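You operate a simulated robot arm through the tools that you are given. There is no shell and no other tool. Be economical: measure what you need, move in short steps, check, and stop when the job is done.

You run a simulated two-armed robot. Do the job below in one go: nothing can be reset, and whatever is moved stays where it is left.

JOB
Run the yellow tray through the seeder and sow the cubes it missed.
Fine: it misses three; set the tray on the carriage, press start once; use the seed pen and the open lollo tub, one seed a cube, and stand the pen back in its cup; leave the other trays and the seeder's settings alone.
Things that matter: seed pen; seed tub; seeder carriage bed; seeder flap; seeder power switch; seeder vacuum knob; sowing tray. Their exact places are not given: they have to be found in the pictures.

Only the result counts: the job must be done as asked and must still hold three seconds after the hand-in. Knocking over, shifting, dropping, spilling or breaking anything else fails it.

ROBOT AND FRAMES
Two 7-joint arms with two-finger parallel grippers on one trunk, on a base that drives. Base frame: it is fixed to the floor where the robot stands at the start and does not move with it; the origin is under the middle of the robot, x ahead of it, y to its left, z up. Readings come in cm, rad, newtons and seconds.
The left shoulder is at the start at [6, 14.4, 90.1], the right one opposite. With the tool pointing down near the work surface each hand reaches from about 30 to 72 cm from the robot's upright axis, wherever it stands, measured 20 degrees to its own side. Places, roughly: seed pen [75, 175, 100]; seed tub [50, 150, 100]; seeder carriage bed [50, 110, 90]; seeder flap [60, 140, 100]; seeder power switch [40, 90, 90]; seeder vacuum knob [40, 90, 100]. Payload 1.57 kg a hand.
The TCP of each hand is the grasp point between the finger pads, 3 cm short of the fingertips. In the tool frame z runs along the fingers and y along their closing line. The gripper opens to 11 cm. The fingers are 2.4 cm wide and 1.2 cm thick; the gripper's body (4.8 by 11.2 cm) begins 7.8 cm behind the TCP.
Orientation is that of the tool frame in the base frame, as a unit quaternion [x, y, z, w]. With the fingers straight down and closing along the base's y, the tool's x points along the base's -x, its y along +y and its z along -z.

CONTROLS
- The arms move only by the tool arm_command. It takes "left_steps", "right_steps" or both (then of equal length, played together; a hand with none holds still); each is a list of rows, each a list of 7 numbers: the shift along the base's x, y, z in cm, then the turn, a rotation vector about the base's x, y, z in rad, then the gripper command, from -1 (fully open) to 1 (shut), values between in proportion. In form: [[tx, ty, tz, ax, ay, az, gripper], ...]. A call has 1 to 8 rows; each row shifts and turns the commanded pose from where the row before left it. Each row takes 0.2 s and may step no farther than 5 cm and 0.15 rad from the row before; otherwise, or with a gripper value out of range, the whole call is refused. Where a pose cannot be reached the arm comes as near as it can. A force on the tool above 40 N (or 10 N above the force at the start of the call, whichever is more), or a blocked arm, ends the call early, and 0.2 s more pass. The fingers move at their own pace (about 4.5 cm/s each) and stop on an object; they squeeze with about 34 N. The grip force told is the motor's: it shows also when the fingers shut on nothing. Time passes only in rows, and 0.2 s behind the last, so rows that do not move let the fingers close. It gives the time, the measured TCP pose, the force on the tool (base axes), the opening and the grip force at its end, in the units of the frame above (readings bear some noise), with the torque about the TCP (base axes, N m) and any sound that the robot's microphone picked up.
- Cameras (640 x 400 px; columns grow to the right, rows downward): "scene" is now at [4.46, 1.11, 151.24]; the picture's right is [0.15, -0.99, 0.00], its down [-0.74, -0.11, -0.66] and it looks along [0.66, 0.10, -0.75] (base axes); focal length 230 px, centre (320, 200). "left" rides on the left gripper at [7, -1.6, -14.1] in its tool frame; the picture's right is [0.23, 0.97, 0.00], its down [-0.86, 0.20, -0.48] and it looks along [-0.47, 0.11, 0.88] (tool axes); focal length 222 px, centre (320, 200). "right" rides on the right gripper at [7, 1.6, -14.1] in its tool frame; the picture's right is [-0.23, 0.97, 0.00], its down [-0.85, -0.20, -0.48] and it looks along [-0.47, -0.11, 0.88] (tool axes); focal length 222 px, centre (320, 200).
- get_image(camera): a new picture of that camera. It takes no simulated time.
- move_column(by): slides the trunk up (or, below 0, down) by that many cm; the arms and the scene camera ride with it, the base frame stays. It gives what a move gives, with no picture.
- drive_base(legs): drives the robot by 1 to 6 legs, each [ahead, left, turn to the left] in cm, cm and rad, along the robot's own axes; the way and the turn of a leg run together, so that a leg with both is an arc; at most 150 cm and 3.142 rad a leg. The arms and the cameras ride along, it lands a little off, and it stops where it bumps. It gives what a move gives.
- pan_tilt(pan, tilt): turns the head with the scene camera to pan (to the left, within 1.501 rad either way) and tilt (down, from -0.506 to 1.204), counted from straight ahead of the robot. It gives what a move gives.
- point_at(camera, pixels): for up to 12 pixels [column, row] of the newest picture of that camera ("zoom" is the newest enlarged one), the place [x, y, z] in the base frame of the surface seen there, good to about 0.2 cm. It takes no simulated time.
- enlarge(camera, box): a new picture of the part [left, top, right, bottom] of that camera's present view, enlarged. It takes no simulated time.
- finish_job(): hands the job in; it is judged then, once.

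Keep the steps short. Do not move on a guess: measure, check each grasp and each placing, and mend mistakes. In all there are 80 turns and 58 pictures (those below and enlarged ones count). Leave the grippers open and the arms clear of the work at the hand-in unless told otherwise, and finish with a single line.

The tools are called after "Request:" as name(argument=value, ...) on one line, values as JSON. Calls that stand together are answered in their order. arm_command: Moves the arms, as the interface text tells. Its arguments: {"type":"object","properties":{"left_steps":{"type":"array","items":{"type":"array","items":{"type":"number"}}},"right_steps":{"type":"array","items":{"type":"array","items":{"type":"number"}}}},"required":[]} The other tools are called the same way: move_column (by) slides the trunk up or down; drive_base (legs) drives the base; pan_tilt (pan, tilt) turns the head that bears the scene camera; get_image (camera) takes a picture; point_at (camera, pixels) gives the place of the surface under pixels of a picture; enlarge (camera, box) takes an enlarged picture of a part of a camera's view; finish_job () hands the job in.

At the start:

```text
time: 0.0
left_tcp_pos: [28.87, 35.93, 99.95]
left_ee_rot: [0.0, 1.0, 0.0, 0.0]
left_wrist_force: [0.2, -0.4, -0.5]
left_ft_torque: [0.0, -0.01, -0.04]
left_opening: 11.0
left_grip_force: 0.0
right_tcp_pos: [38.51, 6.43, 99.93]
right_ee_rot: [0.0, 1.0, -0.001, -0.001]
right_wrist_force: [-0.7, 0.3, -0.3]
right_ft_torque: [0.02, 0.01, -0.02]
right_opening: 11.0
right_grip_force: 0.2
trunk travel left (down, up): [-50.0, 9.0]
robot x, y, heading: [0.06, -0.03, 0.001]
head pan, tilt: [0.148, 0.843]
```

scene: 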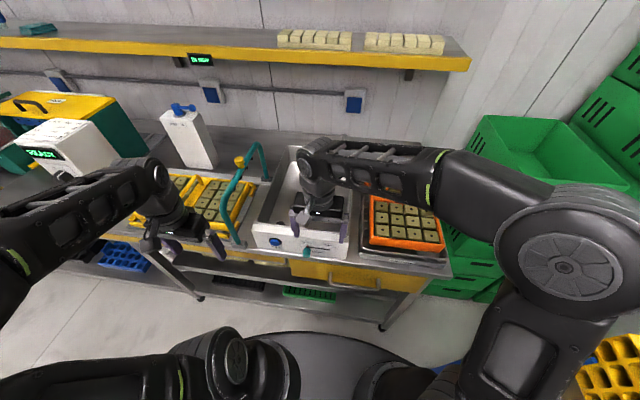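
right: 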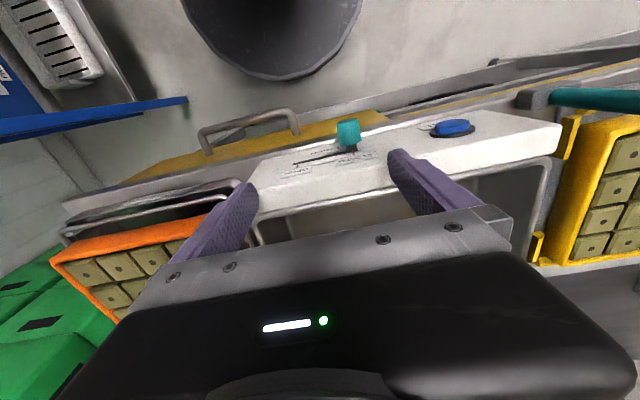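
left: 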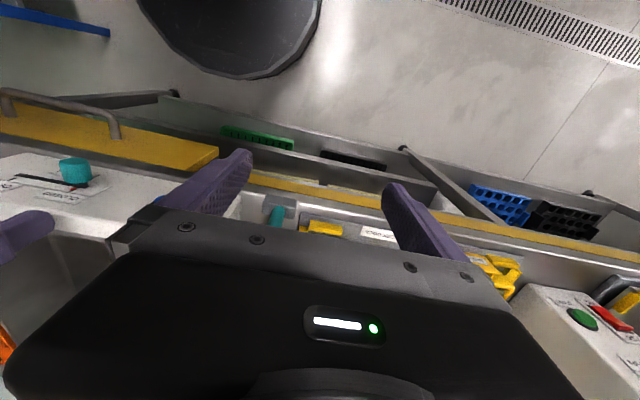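

I see a bench ahead with several trays and machines. The seeder should be to the left, around y 90–175. I'll turn the head left to look at it.

Request:
pan_tilt(pan=1.1, tilt=0.5)

Request:
get_image(camera="scene")

```text
time: 1.2
left_tcp_pos: [28.95, 35.85, 100.1]
left_ee_rot: [0.001, 1.0, 0.0, 0.0]
left_wrist_force: [0.6, 0.3, 0.1]
left_ft_torque: [-0.02, 0.02, 0.04]
left_opening: 11.0
left_grip_force: 0.1
right_tcp_pos: [38.49, 6.43, 100.0]
right_ee_rot: [0.0, 1.0, 0.0, 0.0]
right_wrist_force: [0.2, 0.0, 0.2]
right_ft_torque: [0.0, 0.01, -0.04]
right_opening: 11.02
right_grip_force: 0.1
trunk travel left (down, up): [-50.0, 9.0]
robot x, y, heading: [-0.14, 0.02, -0.0]
head pan, tilt: [1.1, 0.499]
```

```text
54 pictures are left
```

scene: 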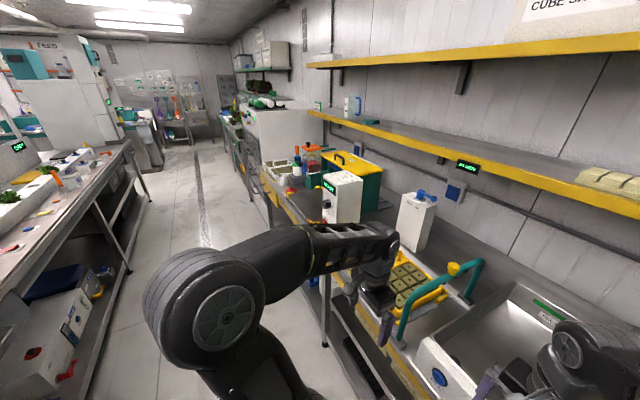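

I'll measure the yellow tray, the bench edge and the machine in this picture before planning the drive.

Request:
point_at(camera="scene", pixels=[[405, 275], [415, 215], [340, 185], [365, 165], [345, 190], [437, 380], [470, 265], [310, 160], [270, 180], [318, 255], [520, 290], [405, 330]])

Request:
enlarge(camera="scene", box=[240, 120, 500, 340])

```text
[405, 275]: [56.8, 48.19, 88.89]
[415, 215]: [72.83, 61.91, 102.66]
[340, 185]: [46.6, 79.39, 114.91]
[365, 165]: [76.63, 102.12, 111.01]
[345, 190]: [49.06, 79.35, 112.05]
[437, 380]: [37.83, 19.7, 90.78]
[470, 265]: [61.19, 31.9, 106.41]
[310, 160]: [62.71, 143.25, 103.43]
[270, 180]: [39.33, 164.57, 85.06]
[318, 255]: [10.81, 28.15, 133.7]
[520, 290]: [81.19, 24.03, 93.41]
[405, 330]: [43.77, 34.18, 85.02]
```

```text
1.82 times, centred on (370, 230) of scene
```

zoom: 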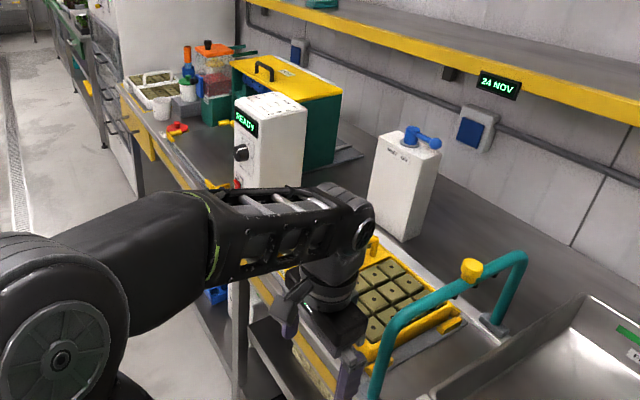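

The yellow tray is at about [57, 48, 89], next to a teal handle and a post. The seeder is further left, with its control box at y≈79. I'll lift and draw back both hands before driving left along the bench.

Request:
arm_command(left_steps=[[0, 0, 5, 0, 0, 0, -1], [0, 0, 5, 0, 0, 0, -1], [0, 0, 5, 0, 0, 0, -1]], right_steps=[[-4, 0, 3, 0, 0, 0, -1], [-4, 0, 4, 0, 0, 0, -1], [-3, -3, 4, 0, 0, 0, -1]])

Request:
drive_base(legs=[[0, 55, 0]])

Request:
pan_tilt(pan=0.2, tilt=0.8)

Request:
get_image(camera="scene")

```text
refused: row 2 steps farther than a row can; nothing moved
```

```text
time: 4.4
left_tcp_pos: [28.76, 90.84, 100.04]
left_ee_rot: [-0.004, 1.0, -0.001, 0.0]
left_wrist_force: [-0.3, -0.1, 0.8]
left_ft_torque: [0.02, -0.02, -0.01]
left_opening: 11.0
left_grip_force: 0.0
right_tcp_pos: [38.29, 61.36, 100.09]
right_ee_rot: [-0.003, 1.0, 0.0, 0.0]
right_wrist_force: [0.5, 0.7, -0.1]
right_ft_torque: [0.0, -0.01, -0.01]
right_opening: 11.0
right_grip_force: 0.1
trunk travel left (down, up): [-50.0, 9.0]
robot x, y, heading: [0.42, 55.14, 0.005]
head pan, tilt: [1.1, 0.499]
```

```text
time: 5.6
left_tcp_pos: [28.69, 90.79, 99.94]
left_ee_rot: [-0.002, 1.0, 0.001, 0.001]
left_wrist_force: [0.7, -0.1, -0.1]
left_ft_torque: [-0.02, 0.04, -0.03]
left_opening: 10.98
left_grip_force: 0.0
right_tcp_pos: [38.28, 61.33, 99.89]
right_ee_rot: [-0.003, 1.0, 0.0, 0.001]
right_wrist_force: [-0.3, -0.4, 0.1]
right_ft_torque: [0.03, 0.02, -0.01]
right_opening: 11.01
right_grip_force: 0.0
trunk travel left (down, up): [-50.0, 9.0]
robot x, y, heading: [0.01, 54.79, 0.005]
head pan, tilt: [0.201, 0.799]
```

```text
52 pictures are left
```

scene: 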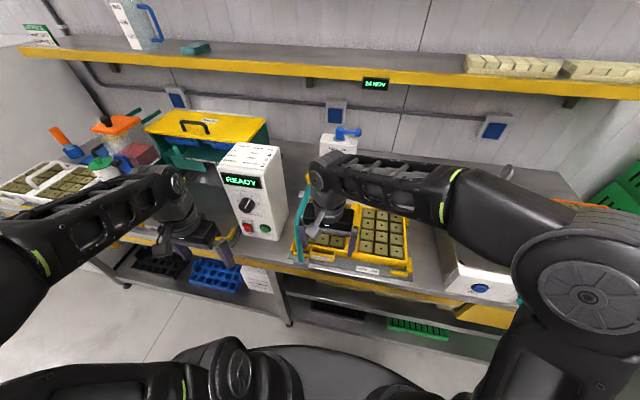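

The arm call was refused for an oversized row, yet the drive went ahead with the hands still low. I have to check whether the right hand caught the teal handle, which now shows at about (300,235).

Request:
enlarge(camera="scene", box=[220, 120, 480, 300])

Request:
point_at(camera="scene", pixels=[[298, 250], [307, 195], [353, 245], [380, 230], [325, 240], [408, 268], [375, 275], [250, 200]])

Request:
get_image(camera="right")

```text
2.22 times, centred on (350, 210) of scene
```

zoom: 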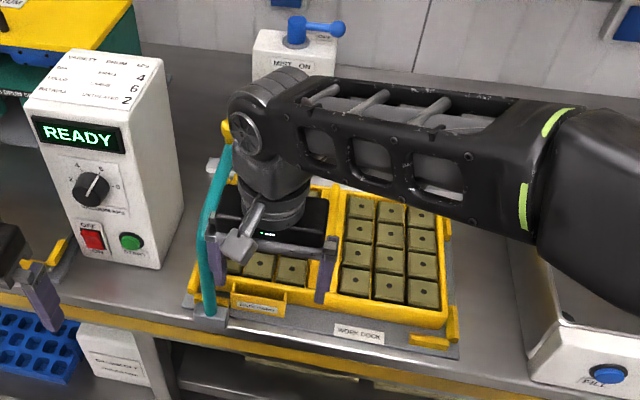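

```text
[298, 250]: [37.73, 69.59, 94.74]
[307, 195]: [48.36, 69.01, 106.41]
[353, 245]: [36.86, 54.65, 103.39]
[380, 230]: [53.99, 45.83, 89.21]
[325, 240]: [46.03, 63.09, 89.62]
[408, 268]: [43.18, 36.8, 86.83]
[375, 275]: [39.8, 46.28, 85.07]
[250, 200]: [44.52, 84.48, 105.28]
```

```text
50 pictures are left
```

right: 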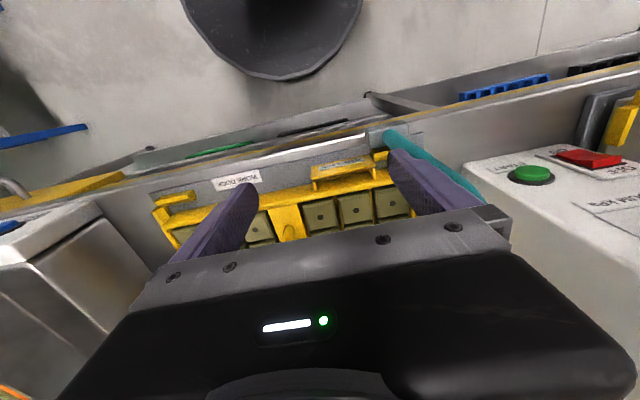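

The teal hoop now stands at y≈69, and at the start its front foot was at y≈34. My right hand apparently swept it along while I drove. I'll move the hand away from it carefully (right, then up and back) and look at the hoop properly, because it must be put back.

Request:
arm_command(left_steps=[[0, 0, 4, 0, 0, 0, -1], [0, 0, 4, 0, 0, 0, -1], [0, 0, 4, 0, 0, 0, -1], [0, 0, 4, 0, 0, 0, -1], [0, 0, 0, 0, 0, 0, -1], [0, 0, 0, 0, 0, 0, -1]], right_steps=[[0, -4, 0, 0, 0, 0, -1], [0, -2, 4, 0, 0, 0, -1], [0, 0, 4.5, 0, 0, 0, -1], [0, 0, 4.5, 0, 0, 0, -1], [-4, -2, 0, 0, 0, 0, -1], [-4, -2, 0, 0, 0, 0, -1]])

Request:
pan_tilt(pan=0, tilt=0.9)

Request:
get_image(camera="scene")

```text
time: 7.0
left_tcp_pos: [29.26, 90.55, 109.54]
left_ee_rot: [-0.002, 1.0, 0.0, 0.0]
left_wrist_force: [0.1, 0.1, -0.2]
left_ft_torque: [-0.02, -0.01, -0.02]
left_opening: 11.01
left_grip_force: 0.1
left hand out of reach, approached as far as the arm can: row 3, 4
right_tcp_pos: [29.64, 51.33, 108.26]
right_ee_rot: [-0.002, 1.0, 0.0, 0.0]
right_wrist_force: [0.0, -0.1, 1.0]
right_ft_torque: [0.01, -0.04, 0.03]
right_opening: 10.98
right_grip_force: 0.0
right hand out of reach, approached as far as the arm can: row 4
trunk travel left (down, up): [-50.0, 9.0]
robot x, y, heading: [0.11, 54.87, 0.008]
head pan, tilt: [0.201, 0.799]
```

```text
time: 7.7
left_tcp_pos: [29.33, 90.56, 109.51]
left_ee_rot: [-0.003, 1.0, 0.0, -0.001]
left_wrist_force: [-0.2, -0.3, -0.5]
left_ft_torque: [0.0, 0.01, -0.01]
left_opening: 11.01
left_grip_force: 0.0
right_tcp_pos: [29.89, 51.42, 108.29]
right_ee_rot: [-0.003, 1.0, 0.0, 0.0]
right_wrist_force: [0.1, -0.3, 0.4]
right_ft_torque: [-0.01, -0.02, -0.01]
right_opening: 10.99
right_grip_force: 0.0
trunk travel left (down, up): [-50.0, 9.0]
robot x, y, heading: [-0.03, 54.7, 0.002]
head pan, tilt: [0.0, 0.901]
```

```text
49 pictures are left
```

scene: 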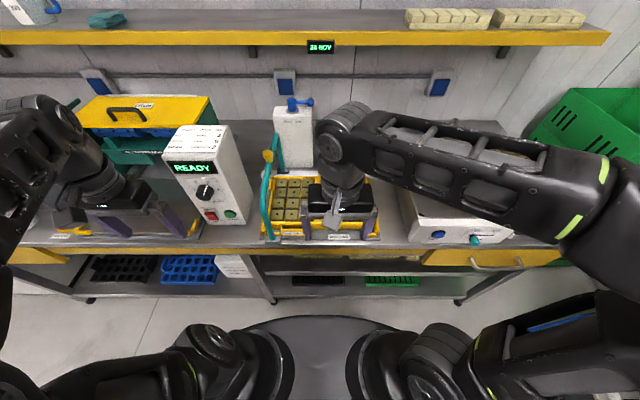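

The hoop now stands at the left end of the dock. I'll enlarge the dock to see how it's built and where the hoop started.

Request:
enlarge(camera="scene", box=[240, 90, 440, 260])

Request:
get_image(camera="right")

Request:
point_at(camera="scene", pixels=[[268, 155], [266, 185], [262, 210], [267, 236], [278, 140], [282, 165], [379, 235], [340, 238], [290, 215], [370, 190], [374, 212], [282, 236]])

```text
2.35 times, centred on (340, 175) of scene
```

zoom: 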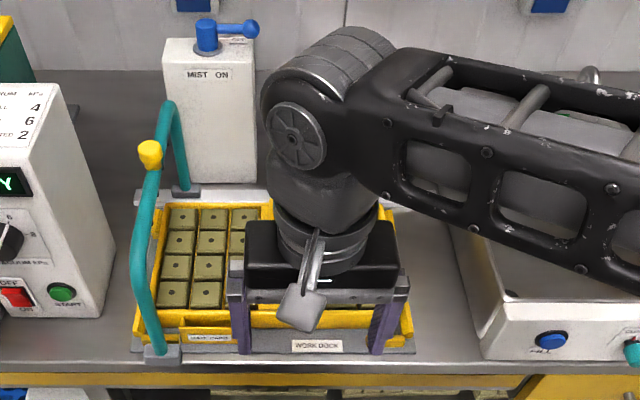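

```text
47 pictures are left
```

right: 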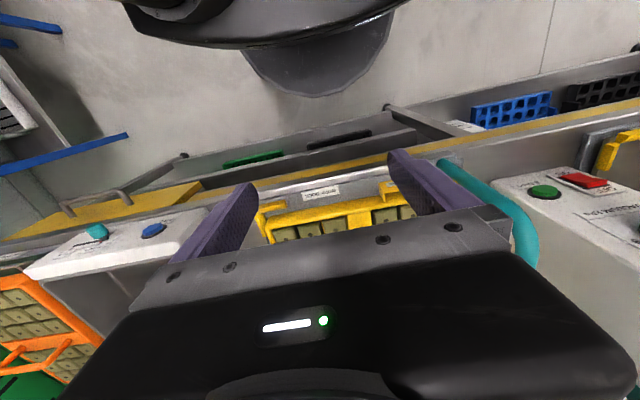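

```text
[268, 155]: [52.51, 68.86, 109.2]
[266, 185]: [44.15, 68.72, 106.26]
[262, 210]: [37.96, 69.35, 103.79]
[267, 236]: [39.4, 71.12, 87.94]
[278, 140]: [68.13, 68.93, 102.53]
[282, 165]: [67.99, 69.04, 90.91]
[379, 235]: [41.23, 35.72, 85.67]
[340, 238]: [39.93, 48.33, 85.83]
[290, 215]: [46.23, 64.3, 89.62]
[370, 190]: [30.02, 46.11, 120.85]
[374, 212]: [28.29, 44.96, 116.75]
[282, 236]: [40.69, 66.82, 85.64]
```

The hoop is the mist bar of the work dock. It slides on rails, and I swept it from y≈32.5 (measured at the start as 31.9 on its near side) to y≈69.5. I'll put it back by straddling its front upright with the right fingers and pushing it gently along −y. First I raise the trunk for headroom.

Request:
move_column(by=8.5)

Request:
arm_command(right_steps=[[2, 3.5, 0, 0, 0, 0, -0.2], [2, 3.5, 0, 0, 0, 0, -0.2], [2, 3.5, 0, 0, 0, 0, -0.2], [2, 3.5, 0, 0, 0, 0, -0.2], [0, 4, 0, 0, 0, 0, 0.0], [0, 0, 0, 0, 0, 0, 0]])

Request:
get_image(camera="right")

```text
time: 8.9
left_tcp_pos: [29.44, 90.54, 117.97]
left_ee_rot: [-0.002, 1.0, 0.0, 0.0]
left_wrist_force: [-0.5, 0.7, -0.3]
left_ft_torque: [0.02, -0.04, -0.01]
left_opening: 11.01
left_grip_force: 0.1
right_tcp_pos: [29.84, 51.31, 116.77]
right_ee_rot: [-0.003, 1.0, 0.0, 0.0]
right_wrist_force: [0.1, -0.3, -0.9]
right_ft_torque: [0.02, 0.05, 0.0]
right_opening: 11.02
right_grip_force: 0.1
trunk travel left (down, up): [-58.5, 0.5]
robot x, y, heading: [-0.06, 55.09, 0.006]
head pan, tilt: [0.0, 0.901]
```

```text
time: 10.3
left_tcp_pos: [29.31, 90.68, 117.9]
left_ee_rot: [-0.002, 1.0, -0.001, 0.0]
left_wrist_force: [-0.5, 0.6, -0.4]
left_ft_torque: [-0.04, -0.01, 0.0]
left_opening: 10.99
left_grip_force: 0.1
right_tcp_pos: [37.98, 66.4, 116.74]
right_ee_rot: [-0.002, 1.0, 0.003, 0.003]
right_wrist_force: [0.2, 0.8, 1.2]
right_ft_torque: [-0.04, -0.03, 0.03]
right_opening: 5.5
right_grip_force: 0.0
right hand out of reach, approached as far as the arm can: row 5
trunk travel left (down, up): [-58.5, 0.5]
robot x, y, heading: [-0.2, 54.45, 0.005]
head pan, tilt: [0.0, 0.901]
```

```text
46 pictures are left
```

right: 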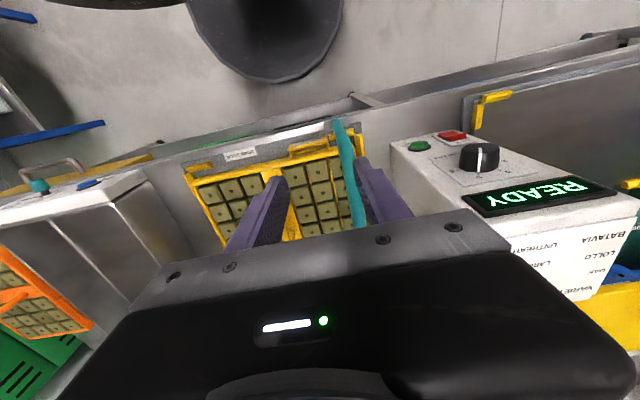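

The hand is at its reach limit at y≈66.4, so I'll drive the base 4 cm left to bring it over the upright.

Request:
drive_base(legs=[[0, 4, 0]])

Request:
enlarge(camera="right", box=[160, 90, 480, 290])

Request:
point_at(camera="right", pixels=[[340, 125], [347, 150], [354, 185], [240, 154]])

```text
time: 11.2
left_tcp_pos: [29.31, 94.86, 117.99]
left_ee_rot: [-0.003, 1.0, -0.001, 0.0]
left_wrist_force: [0.6, 0.8, -0.2]
left_ft_torque: [-0.07, 0.01, -0.01]
left_opening: 10.98
left_grip_force: 0.1
right_tcp_pos: [37.9, 70.5, 116.75]
right_ee_rot: [-0.003, 1.0, 0.001, 0.002]
right_wrist_force: [0.7, 1.0, 0.0]
right_ft_torque: [-0.05, -0.01, -0.02]
right_opening: 5.5
right_grip_force: 0.2
trunk travel left (down, up): [-58.5, 0.5]
robot x, y, heading: [-0.4, 58.38, 0.006]
head pan, tilt: [0.0, 0.901]
```

```text
2.00 times, centred on (320, 190) of right
```

zoom: 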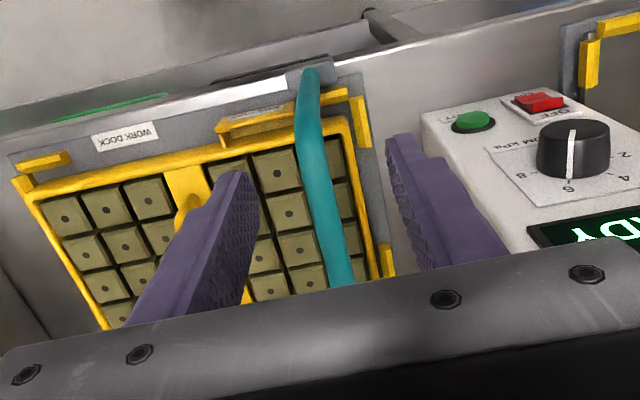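

```text
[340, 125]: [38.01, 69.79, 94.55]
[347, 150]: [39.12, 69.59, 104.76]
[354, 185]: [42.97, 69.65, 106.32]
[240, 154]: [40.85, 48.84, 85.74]
```

The upright is between the fingers (centre about y 69.6, x 38). I'll lower the hand straight down to z≈101, then start pushing right.

Request:
arm_command(right_steps=[[0, 0, -4, 0, 0, 0, 0], [0, 0, -4, 0, 0, 0, 0], [0, 0, -4, 0, 0, 0, 0], [0, 0, -3.7, 0, 0, 0, 0], [0, -2, 0, 0, 0, 0, 0], [0, -2, 0, 0, 0, 0, 0], [0, -2, 0, 0, 0, 0, 0], [0, 0, 0, 0, 0, 0, 0]])

Request:
get_image(camera="scene")

```text
time: 13.0
left_tcp_pos: [29.34, 94.67, 117.89]
left_ee_rot: [-0.003, 1.0, 0.001, 0.0]
left_wrist_force: [-0.7, 0.2, 0.4]
left_ft_torque: [0.03, -0.01, 0.01]
left_opening: 10.99
left_grip_force: 0.1
right_tcp_pos: [37.94, 64.23, 100.94]
right_ee_rot: [-0.003, 1.0, 0.002, 0.003]
right_wrist_force: [0.2, 1.3, 0.4]
right_ft_torque: [-0.02, -0.01, 0.07]
right_opening: 5.49
right_grip_force: 0.0
trunk travel left (down, up): [-58.5, 0.5]
robot x, y, heading: [0.04, 58.92, 0.006]
head pan, tilt: [0.0, 0.901]
```

```text
44 pictures are left
```

scene: 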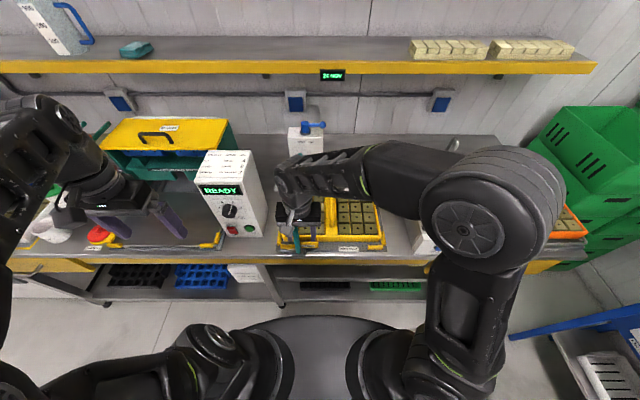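

The bar follows with only about 1 N. I'll keep pushing at about 3.5 cm per row and slow down near the starting place.

Request:
arm_command(right_steps=[[0, -3.5, 0, 0, 0, 0, 0], [0, -3.5, 0, 0, 0, 0, 0], [0, -3.5, 0, 0, 0, 0, 0], [0, -3.5, 0, 0, 0, 0, 0], [0, -3.5, 0, 0, 0, 0, 0], [0, -3.5, 0, 0, 0, 0, 0], [0, -3.5, 0, 0, 0, 0, 0]])

Request:
arm_command(right_steps=[[0, -2.5, 0, 0, 0, 0, 0], [0, -1.5, 0, 0, 0, 0, 0], [0, -1, 0, 0, 0, 0, 0], [0, 0, 0, 0, 0, 0, 0]])

Request:
pan_tilt(pan=-0.4, tilt=0.9)

Request:
get_image(camera="scene")

```text
time: 14.6
left_tcp_pos: [29.27, 94.45, 117.97]
left_ee_rot: [-0.003, 1.0, 0.0, 0.0]
left_wrist_force: [-0.1, 0.2, -0.2]
left_ft_torque: [0.04, -0.02, 0.03]
left_opening: 11.01
left_grip_force: 0.0
right_tcp_pos: [37.89, 40.02, 101.2]
right_ee_rot: [-0.003, 1.0, 0.002, 0.003]
right_wrist_force: [-0.4, 0.2, 0.2]
right_ft_torque: [0.01, 0.0, 0.0]
right_opening: 5.56
right_grip_force: 0.4
trunk travel left (down, up): [-58.5, 0.5]
robot x, y, heading: [-0.49, 58.76, 0.007]
head pan, tilt: [0.0, 0.901]
```

```text
time: 15.6
left_tcp_pos: [29.45, 94.62, 118.0]
left_ee_rot: [-0.002, 1.0, -0.001, 0.0]
left_wrist_force: [0.1, -0.5, 0.0]
left_ft_torque: [0.03, -0.01, 0.0]
left_opening: 10.99
left_grip_force: 0.0
right_tcp_pos: [38.3, 34.81, 101.13]
right_ee_rot: [-0.003, 1.0, 0.001, 0.002]
right_wrist_force: [-0.5, -0.1, -0.3]
right_ft_torque: [-0.02, 0.02, 0.0]
right_opening: 5.53
right_grip_force: 0.1
trunk travel left (down, up): [-58.5, 0.5]
robot x, y, heading: [-0.63, 58.71, 0.009]
head pan, tilt: [0.0, 0.901]
```

```text
time: 16.5
left_tcp_pos: [29.36, 94.53, 117.99]
left_ee_rot: [-0.002, 1.0, 0.0, 0.0]
left_wrist_force: [-0.2, 0.4, 0.2]
left_ft_torque: [0.05, 0.0, 0.03]
left_opening: 10.99
left_grip_force: 0.3
right_tcp_pos: [38.12, 34.87, 101.11]
right_ee_rot: [-0.002, 1.0, 0.003, 0.002]
right_wrist_force: [0.0, 0.1, 0.4]
right_ft_torque: [0.02, 0.04, 0.01]
right_opening: 5.5
right_grip_force: 0.0
trunk travel left (down, up): [-58.5, 0.5]
robot x, y, heading: [-0.06, 58.67, 0.004]
head pan, tilt: [-0.4, 0.901]
```

```text
43 pictures are left
```

scene: 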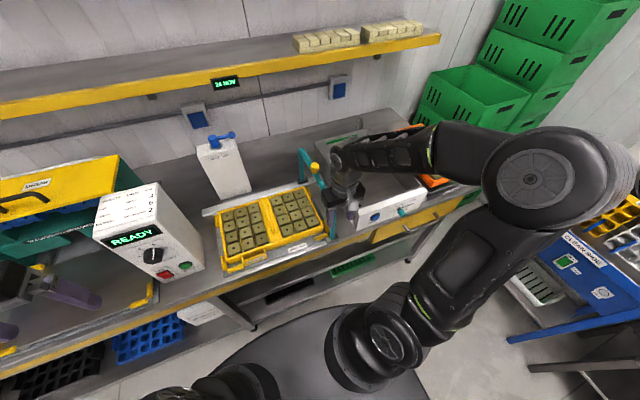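

I'll measure the bar's position now, with points on the teal tube near (305,165) and (327,215), and check the tray on the dock.

Request:
enlarge(camera="scene", box=[180, 130, 380, 280])

Request:
point_at(camera="scene", pixels=[[303, 157], [306, 165], [328, 205], [330, 222], [318, 175], [272, 218], [235, 256], [320, 228], [295, 190], [230, 262], [220, 212], [300, 248]])

```text
2.67 times, centred on (280, 205) of scene
```

zoom: 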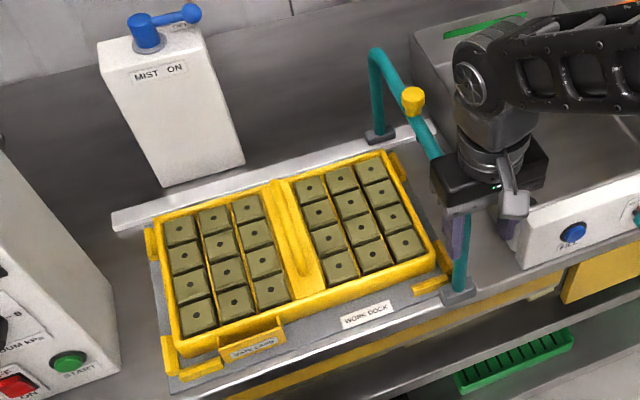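

```text
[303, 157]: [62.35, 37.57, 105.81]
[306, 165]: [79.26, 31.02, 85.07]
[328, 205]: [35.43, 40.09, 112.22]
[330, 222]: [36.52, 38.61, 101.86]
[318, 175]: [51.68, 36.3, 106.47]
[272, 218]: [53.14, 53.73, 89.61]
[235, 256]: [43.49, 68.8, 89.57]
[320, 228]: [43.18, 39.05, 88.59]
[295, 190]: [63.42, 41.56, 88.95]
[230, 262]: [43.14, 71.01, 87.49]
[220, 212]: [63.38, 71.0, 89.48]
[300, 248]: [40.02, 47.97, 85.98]
```

The dock holds one yellow tray with 24 cubes and a central grip bar. The mist bar is at about y 36.7, and its start place was about 32.6. I'll push the last ~4 cm slowly, watching the force.

Request:
arm_command(right_steps=[[0, -1.5, 0, 0, 0, 0, 0], [0, -1.2, 0, 0, 0, 0, 0], [0, -0.8, 0, 0, 0, 0, 0], [0, -0.4, 0, 0, 0, 0, 0], [0, 0, 0, 0, 0, 0, 0], [0, 1.5, 0, 0, 0, 0, 0]])

Request:
enlarge(camera="scene", box=[180, 130, 380, 280])

```text
time: 17.9
left_tcp_pos: [29.12, 94.66, 117.92]
left_ee_rot: [-0.002, 1.0, 0.0, 0.0]
left_wrist_force: [0.3, -1.2, 1.2]
left_ft_torque: [-0.04, 0.02, -0.04]
left_opening: 10.99
left_grip_force: 0.1
right_tcp_pos: [38.16, 32.48, 101.07]
right_ee_rot: [-0.002, 1.0, 0.001, 0.003]
right_wrist_force: [0.1, 0.5, 0.2]
right_ft_torque: [0.03, -0.01, 0.03]
right_opening: 5.5
right_grip_force: 0.0
trunk travel left (down, up): [-58.5, 0.5]
robot x, y, heading: [-0.38, 58.62, 0.008]
head pan, tilt: [-0.4, 0.901]
```

```text
2.67 times, centred on (280, 205) of scene
```

zoom: 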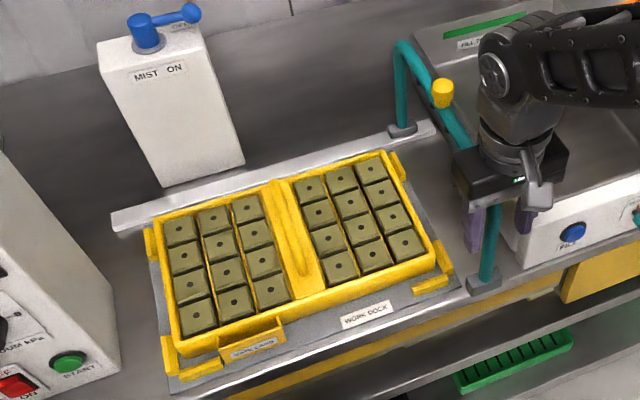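

I'll measure the bar again on the zoom and then lift the hand straight out.

Request:
point_at(camera="zoom", pixels=[[400, 90], [404, 55], [425, 80], [455, 130], [440, 130], [488, 250], [485, 284]])

Request:
arm_command(right_steps=[[0, 0, 4, 0, 0, 0, 0], [0, 0, 4, 0, 0, 0, 0], [0, 0, 4, 0, 0, 0, 0], [0, 0, 3, 0, 0, 0, 0], [0, 0, 0, 0, 0, 0, 0]])

```text
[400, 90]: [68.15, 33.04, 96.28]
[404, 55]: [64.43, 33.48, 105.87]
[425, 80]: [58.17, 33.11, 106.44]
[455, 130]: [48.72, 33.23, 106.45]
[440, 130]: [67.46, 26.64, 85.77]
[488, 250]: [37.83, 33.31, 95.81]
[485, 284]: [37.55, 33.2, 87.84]
```

```text
time: 19.1
left_tcp_pos: [29.35, 94.46, 118.15]
left_ee_rot: [-0.002, 1.0, 0.0, 0.0]
left_wrist_force: [0.8, -0.8, -0.3]
left_ft_torque: [0.02, -0.01, -0.02]
left_opening: 11.03
left_grip_force: 0.1
right_tcp_pos: [37.94, 32.4, 116.06]
right_ee_rot: [-0.003, 1.0, 0.001, 0.002]
right_wrist_force: [-0.1, -0.4, -0.2]
right_ft_torque: [0.02, -0.01, -0.01]
right_opening: 5.5
right_grip_force: 0.0
trunk travel left (down, up): [-58.5, 0.5]
robot x, y, heading: [-0.53, 58.74, 0.006]
head pan, tilt: [-0.4, 0.901]
```

The bar is back within measuring error of its starting place. Now I'll retract the right hand, drive left with both hands high and back, and survey the seeder.

Request:
arm_command(right_steps=[[-4, 1, 0, 0, 0, 0, -0.5], [-4, 1, 0, 0, 0, 0, -1], [-2, 0, 0, 0, 0, 0, -1]])

Request:
drive_base(legs=[[0, 50, 0]])

Request:
pan_tilt(pan=0.0, tilt=0.85)

Request:
get_image(camera="scene")

```text
time: 19.9
left_tcp_pos: [29.23, 94.53, 118.04]
left_ee_rot: [-0.002, 1.0, 0.0, 0.0]
left_wrist_force: [1.1, -0.1, -0.3]
left_ft_torque: [-0.01, -0.02, 0.03]
left_opening: 11.02
left_grip_force: 0.1
right_tcp_pos: [27.99, 34.69, 116.0]
right_ee_rot: [-0.002, 1.0, 0.001, 0.003]
right_wrist_force: [0.1, -0.7, -0.4]
right_ft_torque: [0.01, 0.0, -0.01]
right_opening: 11.02
right_grip_force: 0.1
trunk travel left (down, up): [-58.5, 0.5]
robot x, y, heading: [-0.25, 58.75, 0.006]
head pan, tilt: [-0.4, 0.901]
```

```text
time: 22.8
left_tcp_pos: [29.53, 144.31, 117.9]
left_ee_rot: [0.001, 1.0, -0.001, 0.0]
left_wrist_force: [-1.0, 0.2, -0.5]
left_ft_torque: [0.02, 0.0, -0.03]
left_opening: 10.99
left_grip_force: 0.0
right_tcp_pos: [27.78, 84.31, 116.03]
right_ee_rot: [0.001, 1.0, 0.002, 0.002]
right_wrist_force: [0.1, -0.1, -0.8]
right_ft_torque: [-0.07, 0.02, -0.01]
right_opening: 10.99
right_grip_force: 0.0
trunk travel left (down, up): [-58.5, 0.5]
robot x, y, heading: [-0.34, 108.6, -0.002]
head pan, tilt: [-0.4, 0.901]
```

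```text
time: 23.7
left_tcp_pos: [29.45, 144.41, 117.96]
left_ee_rot: [0.001, 1.0, 0.0, 0.0]
left_wrist_force: [-1.1, 0.1, -1.2]
left_ft_torque: [-0.01, 0.0, -0.02]
left_opening: 10.98
left_grip_force: 0.1
right_tcp_pos: [27.83, 84.34, 116.04]
right_ee_rot: [0.0, 1.0, 0.002, 0.003]
right_wrist_force: [0.7, 0.6, 0.6]
right_ft_torque: [0.0, 0.02, 0.02]
right_opening: 11.03
right_grip_force: 0.1
trunk travel left (down, up): [-58.5, 0.5]
robot x, y, heading: [-0.1, 108.31, -0.002]
head pan, tilt: [0.0, 0.85]
```

```text
40 pictures are left
```

scene: 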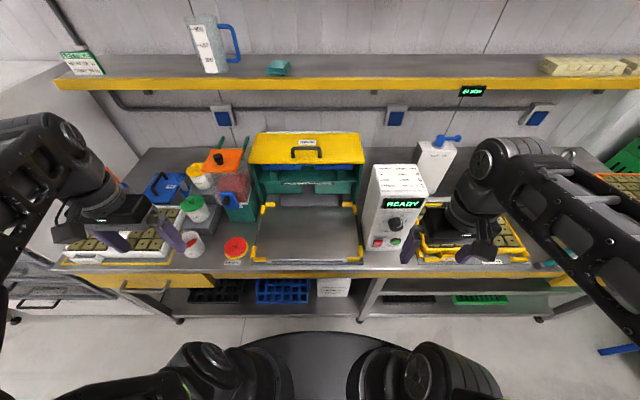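

Request:
enlarge(camera="scene", box=[230, 120, 430, 270])

Request:
point_at(camera="scene", pixels=[[258, 258], [360, 258], [268, 206], [350, 206], [310, 230], [308, 170], [394, 242], [306, 150], [252, 210], [380, 190], [236, 248], [255, 163]])

Request:
enlarge(camera="scene", box=[60, 120, 280, 280])

```text
2.67 times, centred on (330, 195) of scene
```

zoom: 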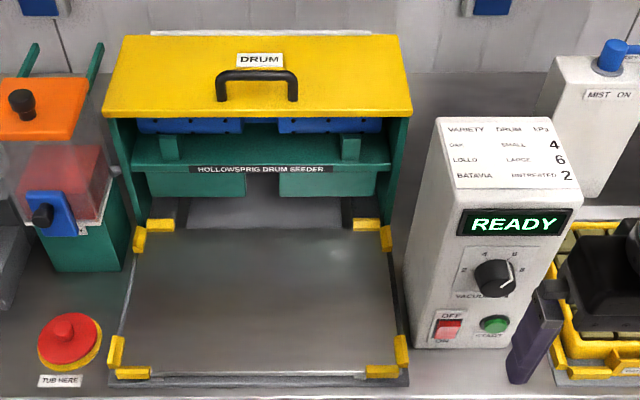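

```text
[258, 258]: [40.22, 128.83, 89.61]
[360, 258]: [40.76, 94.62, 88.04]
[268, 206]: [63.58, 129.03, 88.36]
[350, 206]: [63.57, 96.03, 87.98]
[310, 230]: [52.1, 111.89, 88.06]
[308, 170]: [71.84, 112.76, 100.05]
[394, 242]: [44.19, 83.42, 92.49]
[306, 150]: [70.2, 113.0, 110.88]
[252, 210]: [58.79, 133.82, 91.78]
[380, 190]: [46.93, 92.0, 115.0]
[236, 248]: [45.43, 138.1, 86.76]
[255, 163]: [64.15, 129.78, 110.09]
```

```text
2.50 times, centred on (170, 200) of scene
```

zoom: 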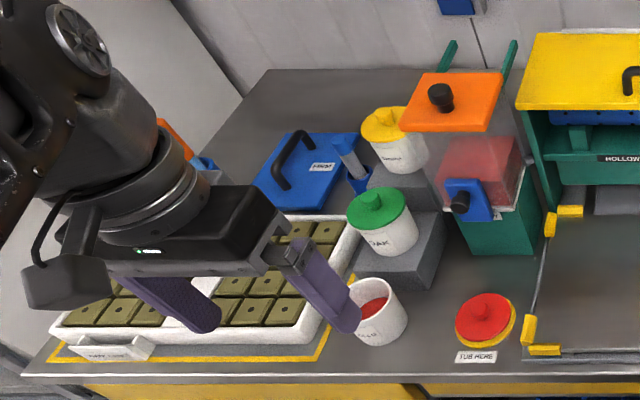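

What I see:
- The carriage bed is at z≈88, between four yellow corner stops (x about 40–64, y about 95–129).
- The display reads READY.
- The white tub with red seeds is the open lollo tub, at about (193,243).
- A pen seems to stand in a blue cup near (199,186).

First the tray. I'll drive back to y≈75 so the right hand can take its centre grip.

Request:
drive_base(legs=[[0, -34, 0]])

Request:
pan_tilt(pan=-0.3, tilt=0.9)

Request:
arm_command(right_steps=[[0, 0, 0, 0, 0, 0, -1]])

Request:
enlarge(camera="scene", box=[220, 120, 420, 270])

```text
time: 25.9
left_tcp_pos: [29.51, 109.12, 117.9]
left_ee_rot: [0.004, 1.0, 0.0, 0.0]
left_wrist_force: [-0.2, -0.4, 0.2]
left_ft_torque: [0.02, 0.01, -0.01]
left_opening: 10.97
left_grip_force: 0.1
right_tcp_pos: [27.61, 49.05, 115.97]
right_ee_rot: [0.004, 1.0, 0.002, 0.003]
right_wrist_force: [0.0, -0.1, -0.8]
right_ft_torque: [0.01, -0.02, -0.01]
right_opening: 11.0
right_grip_force: 0.0
trunk travel left (down, up): [-58.5, 0.5]
robot x, y, heading: [-0.5, 73.76, -0.007]
head pan, tilt: [0.0, 0.85]
```

```text
time: 26.8
left_tcp_pos: [29.51, 109.13, 117.96]
left_ee_rot: [0.004, 1.0, 0.0, 0.001]
left_wrist_force: [0.4, 1.0, -0.1]
left_ft_torque: [-0.01, -0.02, -0.02]
left_opening: 10.99
left_grip_force: 0.1
right_tcp_pos: [27.53, 49.2, 116.02]
right_ee_rot: [0.005, 1.0, 0.001, 0.003]
right_wrist_force: [1.6, -0.2, -0.2]
right_ft_torque: [0.04, 0.0, -0.01]
right_opening: 11.02
right_grip_force: 0.0
trunk travel left (down, up): [-58.5, 0.5]
robot x, y, heading: [-0.66, 73.87, -0.007]
head pan, tilt: [-0.3, 0.901]
```

```text
time: 27.1
left_tcp_pos: [29.47, 109.25, 117.87]
left_ee_rot: [0.004, 1.0, 0.0, 0.0]
left_wrist_force: [0.0, -0.5, 0.9]
left_ft_torque: [0.01, -0.02, 0.0]
left_opening: 11.01
left_grip_force: 0.0
right_tcp_pos: [27.62, 49.2, 116.07]
right_ee_rot: [0.004, 1.0, 0.002, 0.001]
right_wrist_force: [0.3, -0.1, 0.6]
right_ft_torque: [0.0, 0.03, 0.0]
right_opening: 11.0
right_grip_force: 0.0
trunk travel left (down, up): [-58.5, 0.5]
robot x, y, heading: [-0.28, 73.71, -0.007]
head pan, tilt: [-0.3, 0.901]
```

```text
2.67 times, centred on (320, 195) of scene
```

zoom: 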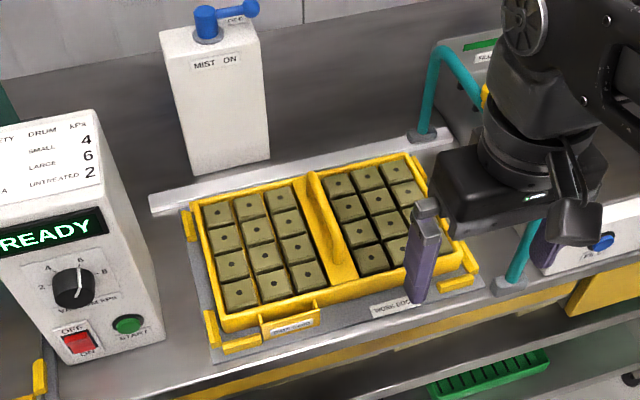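

I'll measure the centre grip wall, its top and sides, and the tray's outer corners in this zoom.

Request:
point_at(camera="zoom", pixels=[[314, 180], [320, 200], [330, 225], [340, 250], [350, 280], [196, 205], [222, 325], [460, 250], [410, 157], [318, 225], [345, 215], [380, 270]])

Request:
enlarge(camera="scene", box=[280, 170, 360, 230])

```text
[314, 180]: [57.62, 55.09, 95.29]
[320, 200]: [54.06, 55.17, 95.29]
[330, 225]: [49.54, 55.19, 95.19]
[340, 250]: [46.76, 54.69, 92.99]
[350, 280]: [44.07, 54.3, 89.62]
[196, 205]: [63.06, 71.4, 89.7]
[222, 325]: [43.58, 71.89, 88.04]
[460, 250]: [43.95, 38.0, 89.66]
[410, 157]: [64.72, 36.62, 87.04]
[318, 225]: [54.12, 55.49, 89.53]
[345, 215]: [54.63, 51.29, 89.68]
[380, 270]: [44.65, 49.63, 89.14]
```

```text
6.67 times, centred on (320, 200) of scene
```

zoom: 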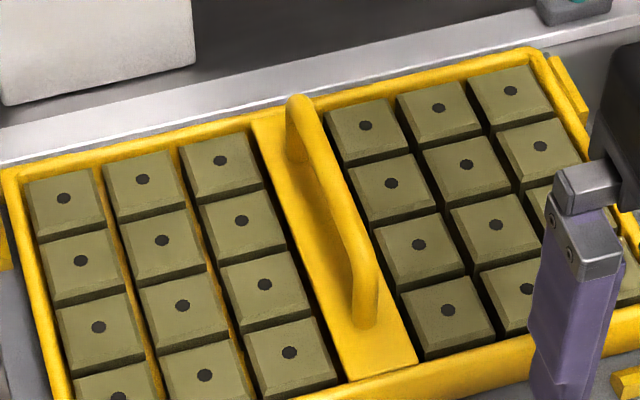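

The centre grip is a bow along x (x≈47–59, y≈55.0, top z≈95.3) and the tray centre is about (53.5, 54.9). I'll move the right hand above it with the fingers partly open.

Request:
arm_command(right_steps=[[4.4, 1, -1, 0, 0, 0, 0], [4.4, 1, -1, 0, 0, 0, 0], [4.4, 1, -1, 0, 0, 0, 0], [4.4, 1, -2, 0, 0, 0, 0], [4.3, 1, -2, 0, 0, 0, 0], [4.0, 0.8, -2, 0, 0, 0, 0], [0, 0, -3, 0, 0, 0, 0], [0, 0, 0, 0, 0, 0, 0]])

Request:
get_image(camera="right")

```text
time: 28.9
left_tcp_pos: [29.57, 109.1, 117.92]
left_ee_rot: [0.004, 1.0, 0.0, -0.001]
left_wrist_force: [0.9, 0.8, -0.5]
left_ft_torque: [0.05, 0.04, -0.01]
left_opening: 11.04
left_grip_force: 0.0
right_tcp_pos: [53.37, 55.24, 103.88]
right_ee_rot: [0.004, 1.0, 0.002, 0.002]
right_wrist_force: [-0.7, -0.2, -0.1]
right_ft_torque: [0.0, -0.03, -0.01]
right_opening: 5.48
right_grip_force: 0.1
trunk travel left (down, up): [-58.5, 0.5]
robot x, y, heading: [0.16, 73.7, -0.005]
head pan, tilt: [-0.3, 0.901]
```

```text
35 pictures are left
```

right: 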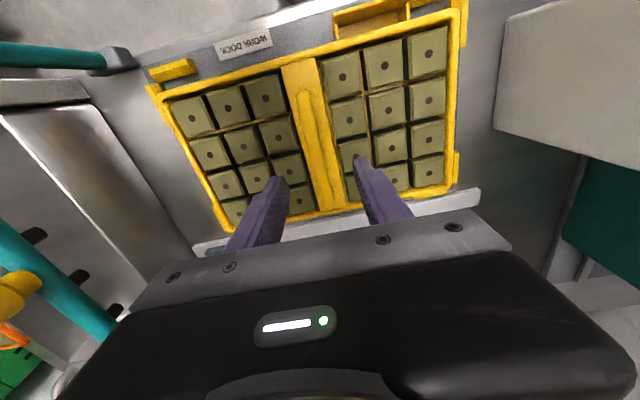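

The fingers straddle the bow. I'll descend 10 cm and close.

Request:
arm_command(right_steps=[[0, -0.1, -4, 0, 0, 0, 0], [0, 0, -4, 0, 0, 0, 0], [0, 0, -2, 0, 0, 0, 0], [0, 0, 0, 0, 0, 0, 0.5], [0, 0, 0, 0, 0, 0, 1], [0, 0, 0, 0, 0, 0, 1], [0, 0, 0, 0, 0, 0, 1], [0, 0, 0, 0, 0, 0, 1]])

Request:
arm_command(right_steps=[[0, 0, 0.5, 0, 0, 0, 1], [0, 0, 0.5, 0, 0, 0, 1], [0, 0, 0.5, 0, 0, 0, 1], [0, 0, 0, 0, 0, 0, 1]])

Request:
get_image(camera="scene")

```text
time: 30.8
left_tcp_pos: [29.59, 109.23, 117.95]
left_ee_rot: [0.005, 1.0, 0.0, 0.0]
left_wrist_force: [-0.4, -0.1, -0.1]
left_ft_torque: [-0.02, -0.02, 0.02]
left_opening: 10.99
left_grip_force: 0.0
right_tcp_pos: [53.18, 55.07, 94.04]
right_ee_rot: [0.003, 1.0, 0.002, 0.003]
right_wrist_force: [-0.8, -1.5, 0.3]
right_ft_torque: [0.06, -0.5, 0.05]
right_opening: 1.35
right_grip_force: 30.7
trunk travel left (down, up): [-58.5, 0.5]
robot x, y, heading: [-0.56, 73.57, 0.0]
head pan, tilt: [-0.3, 0.901]
```

```text
time: 31.8
left_tcp_pos: [29.52, 109.13, 118.04]
left_ee_rot: [0.003, 1.0, 0.0, -0.001]
left_wrist_force: [0.0, 0.2, -0.1]
left_ft_torque: [0.02, 0.02, 0.0]
left_opening: 11.01
left_grip_force: 0.1
right_tcp_pos: [53.61, 54.91, 95.54]
right_ee_rot: [0.003, 1.0, 0.002, 0.003]
right_wrist_force: [1.8, -1.2, 3.5]
right_ft_torque: [0.08, 0.48, 0.1]
right_opening: 1.37
right_grip_force: 29.7
trunk travel left (down, up): [-58.5, 0.5]
robot x, y, heading: [-0.47, 73.83, -0.012]
head pan, tilt: [-0.3, 0.901]
```

```text
34 pictures are left
```

scene: 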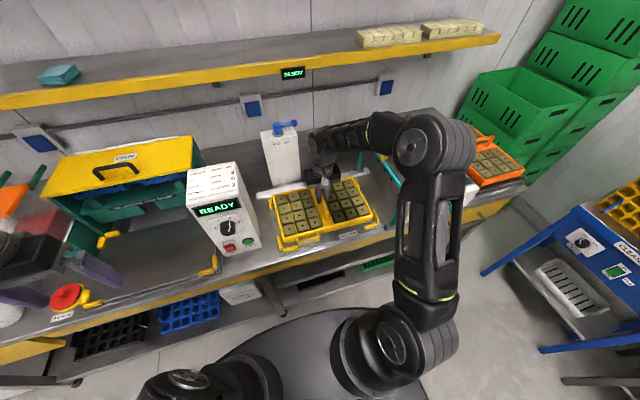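

The tray lifts cleanly at about 3.5–4 N and stays level. I'll raise it another 9 cm and draw it back 10 cm.

Request:
arm_command(right_steps=[[0, 0, 2, 0, 0, 0, 1], [0, 0, 3, 0, 0, 0, 1], [0, 0, 3, 0, 0, 0, 1], [-2.5, 0, 0, 0, 0, 0, 1], [-2.5, 0, 0, 0, 0, 0, 1], [-2.5, 0, 0, 0, 0, 0, 1], [-2.5, 0, 0, 0, 0, 0, 1], [0, 0, 0, 0, 0, 0, 1]])

Request:
drive_base(legs=[[-20, 0, 0]])

Request:
get_image(camera="scene")

```text
time: 33.5
left_tcp_pos: [29.67, 109.21, 118.01]
left_ee_rot: [0.003, 1.0, 0.0, -0.002]
left_wrist_force: [-1.0, -0.6, -0.1]
left_ft_torque: [-0.04, 0.02, -0.02]
left_opening: 11.01
left_grip_force: 0.1
right_tcp_pos: [43.46, 54.94, 103.34]
right_ee_rot: [0.003, 1.0, 0.002, 0.003]
right_wrist_force: [-0.8, 0.5, -8.6]
right_ft_torque: [-0.01, 0.07, -0.01]
right_opening: 1.36
right_grip_force: 30.8
trunk travel left (down, up): [-58.5, 0.5]
robot x, y, heading: [-0.43, 73.67, -0.005]
head pan, tilt: [-0.3, 0.901]
```

```text
time: 35.1
left_tcp_pos: [9.56, 109.38, 118.0]
left_ee_rot: [0.002, 1.0, 0.0, 0.0]
left_wrist_force: [0.1, 0.0, 0.6]
left_ft_torque: [0.02, -0.03, -0.02]
left_opening: 11.0
left_grip_force: 0.1
right_tcp_pos: [23.73, 55.24, 103.41]
right_ee_rot: [0.001, 1.0, 0.002, 0.003]
right_wrist_force: [-0.9, 0.6, -7.8]
right_ft_torque: [0.02, 0.03, 0.0]
right_opening: 1.37
right_grip_force: 30.3
trunk travel left (down, up): [-58.5, 0.5]
robot x, y, heading: [-19.85, 73.75, -0.002]
head pan, tilt: [-0.3, 0.901]
```

```text
33 pictures are left
```

scene: 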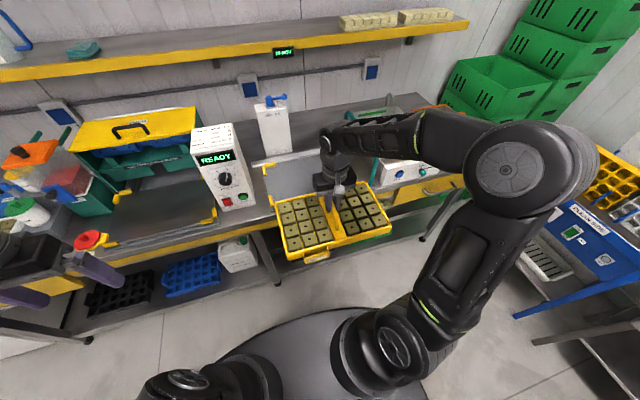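

The tray weighs about 8 N and hangs level. Its front edge is at x≈34, clear of the bench and the control box. I'll drive left 57 cm to the carriage and look at the bed.

Request:
drive_base(legs=[[0, 57, 0]])

Request:
pan_tilt(pan=-0.25, tilt=0.75)

Request:
get_image(camera="scene")

```text
time: 38.4
left_tcp_pos: [10.18, 166.92, 117.95]
left_ee_rot: [0.005, 1.0, 0.0, 0.0]
left_wrist_force: [-0.1, 0.4, 1.2]
left_ft_torque: [-0.01, 0.0, 0.01]
left_opening: 10.99
left_grip_force: 0.1
right_tcp_pos: [24.01, 112.71, 103.36]
right_ee_rot: [0.005, 1.0, 0.002, 0.002]
right_wrist_force: [-0.1, 0.0, -9.6]
right_ft_torque: [-0.02, 0.04, 0.01]
right_opening: 1.39
right_grip_force: 29.9
trunk travel left (down, up): [-58.5, 0.5]
robot x, y, heading: [-19.63, 131.43, -0.01]
head pan, tilt: [-0.3, 0.901]
```

```text
time: 39.1
left_tcp_pos: [10.21, 166.88, 117.95]
left_ee_rot: [0.004, 1.0, 0.0, 0.0]
left_wrist_force: [0.0, -0.3, 0.2]
left_ft_torque: [0.01, 0.02, 0.02]
left_opening: 11.0
left_grip_force: 0.0
right_tcp_pos: [24.0, 112.59, 103.39]
right_ee_rot: [0.004, 1.0, 0.002, 0.001]
right_wrist_force: [0.6, -0.1, -8.8]
right_ft_torque: [0.03, 0.08, 0.02]
right_opening: 1.39
right_grip_force: 30.2
trunk travel left (down, up): [-58.5, 0.5]
robot x, y, heading: [-19.75, 131.56, -0.014]
head pan, tilt: [-0.25, 0.75]
```

```text
32 pictures are left
```

scene: 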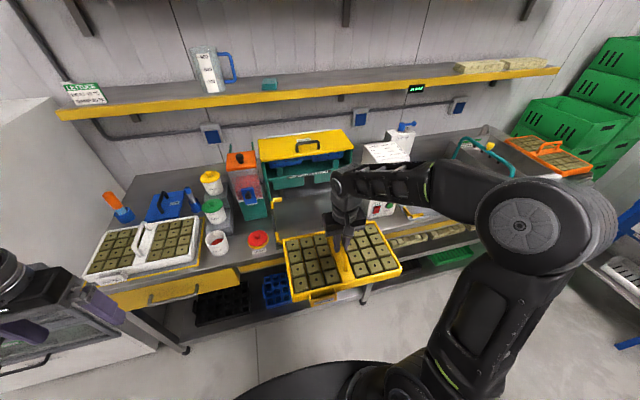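

The tray is clear in front of the bench. The orange-handled pen stands in a blue cup near (118,205). To see the carriage stops I'll lower the tray a little in front of the bench, in free space, and enlarge that area.

Request:
arm_command(right_steps=[[0, 0, -3, 0, 0, 0, 1], [0, 0, -3, 0, 0, 0, 1], [0, 0, -3, 0, 0, 0, 1], [0, 0, -3, 0, 0, 0, 1], [0, 0, -3, 0, 0, 0, 1], [0, 0, -1, 0, 0, 0, 1], [0, 0, 0, 0, 0, 0, 1]])

Request:
enlarge(camera="scene", box=[230, 130, 410, 265])

```text
time: 40.7
left_tcp_pos: [10.23, 166.91, 117.94]
left_ee_rot: [0.004, 1.0, 0.0, 0.0]
left_wrist_force: [0.5, 0.1, -0.7]
left_ft_torque: [-0.04, -0.01, -0.01]
left_opening: 10.99
left_grip_force: 0.0
right_tcp_pos: [24.07, 112.63, 87.34]
right_ee_rot: [0.004, 1.0, 0.002, 0.002]
right_wrist_force: [-0.1, -0.8, -8.2]
right_ft_torque: [-0.04, 0.04, 0.0]
right_opening: 1.36
right_grip_force: 30.4
trunk travel left (down, up): [-58.5, 0.5]
robot x, y, heading: [-19.66, 131.66, -0.006]
head pan, tilt: [-0.25, 0.75]
```

```text
2.96 times, centred on (320, 198) of scene
```

zoom: 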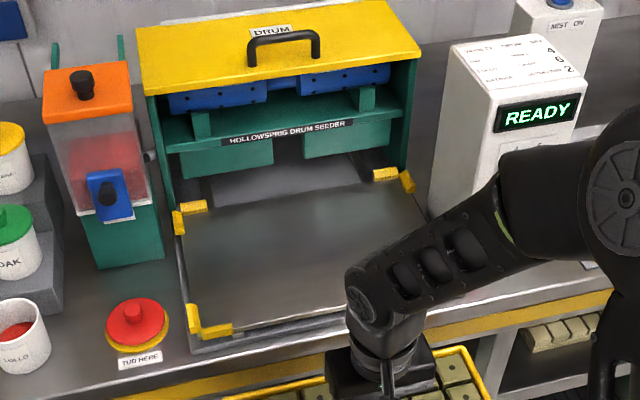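

I'll measure the visible stops (back-left, front-left, back-right) and bed points beside them.

Request:
point_at(camera="zoom", pixels=[[179, 215], [190, 206], [190, 217], [200, 220], [196, 312], [215, 328], [225, 318], [203, 312], [405, 180], [385, 172], [387, 186], [398, 193]])

Request:
enlarge(camera="scene", box=[260, 180, 330, 250])

```text
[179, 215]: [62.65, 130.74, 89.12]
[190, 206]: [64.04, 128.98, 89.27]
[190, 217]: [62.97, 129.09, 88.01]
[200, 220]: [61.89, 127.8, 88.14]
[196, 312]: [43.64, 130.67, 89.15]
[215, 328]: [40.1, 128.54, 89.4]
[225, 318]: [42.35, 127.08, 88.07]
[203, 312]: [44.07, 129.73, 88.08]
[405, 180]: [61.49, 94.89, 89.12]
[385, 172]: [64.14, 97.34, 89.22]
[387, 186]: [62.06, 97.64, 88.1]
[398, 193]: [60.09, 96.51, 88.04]
```

```text
5.71 times, centred on (295, 215) of scene
```

zoom: 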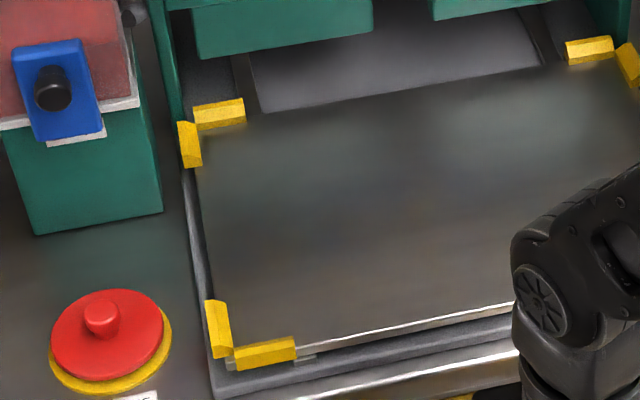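

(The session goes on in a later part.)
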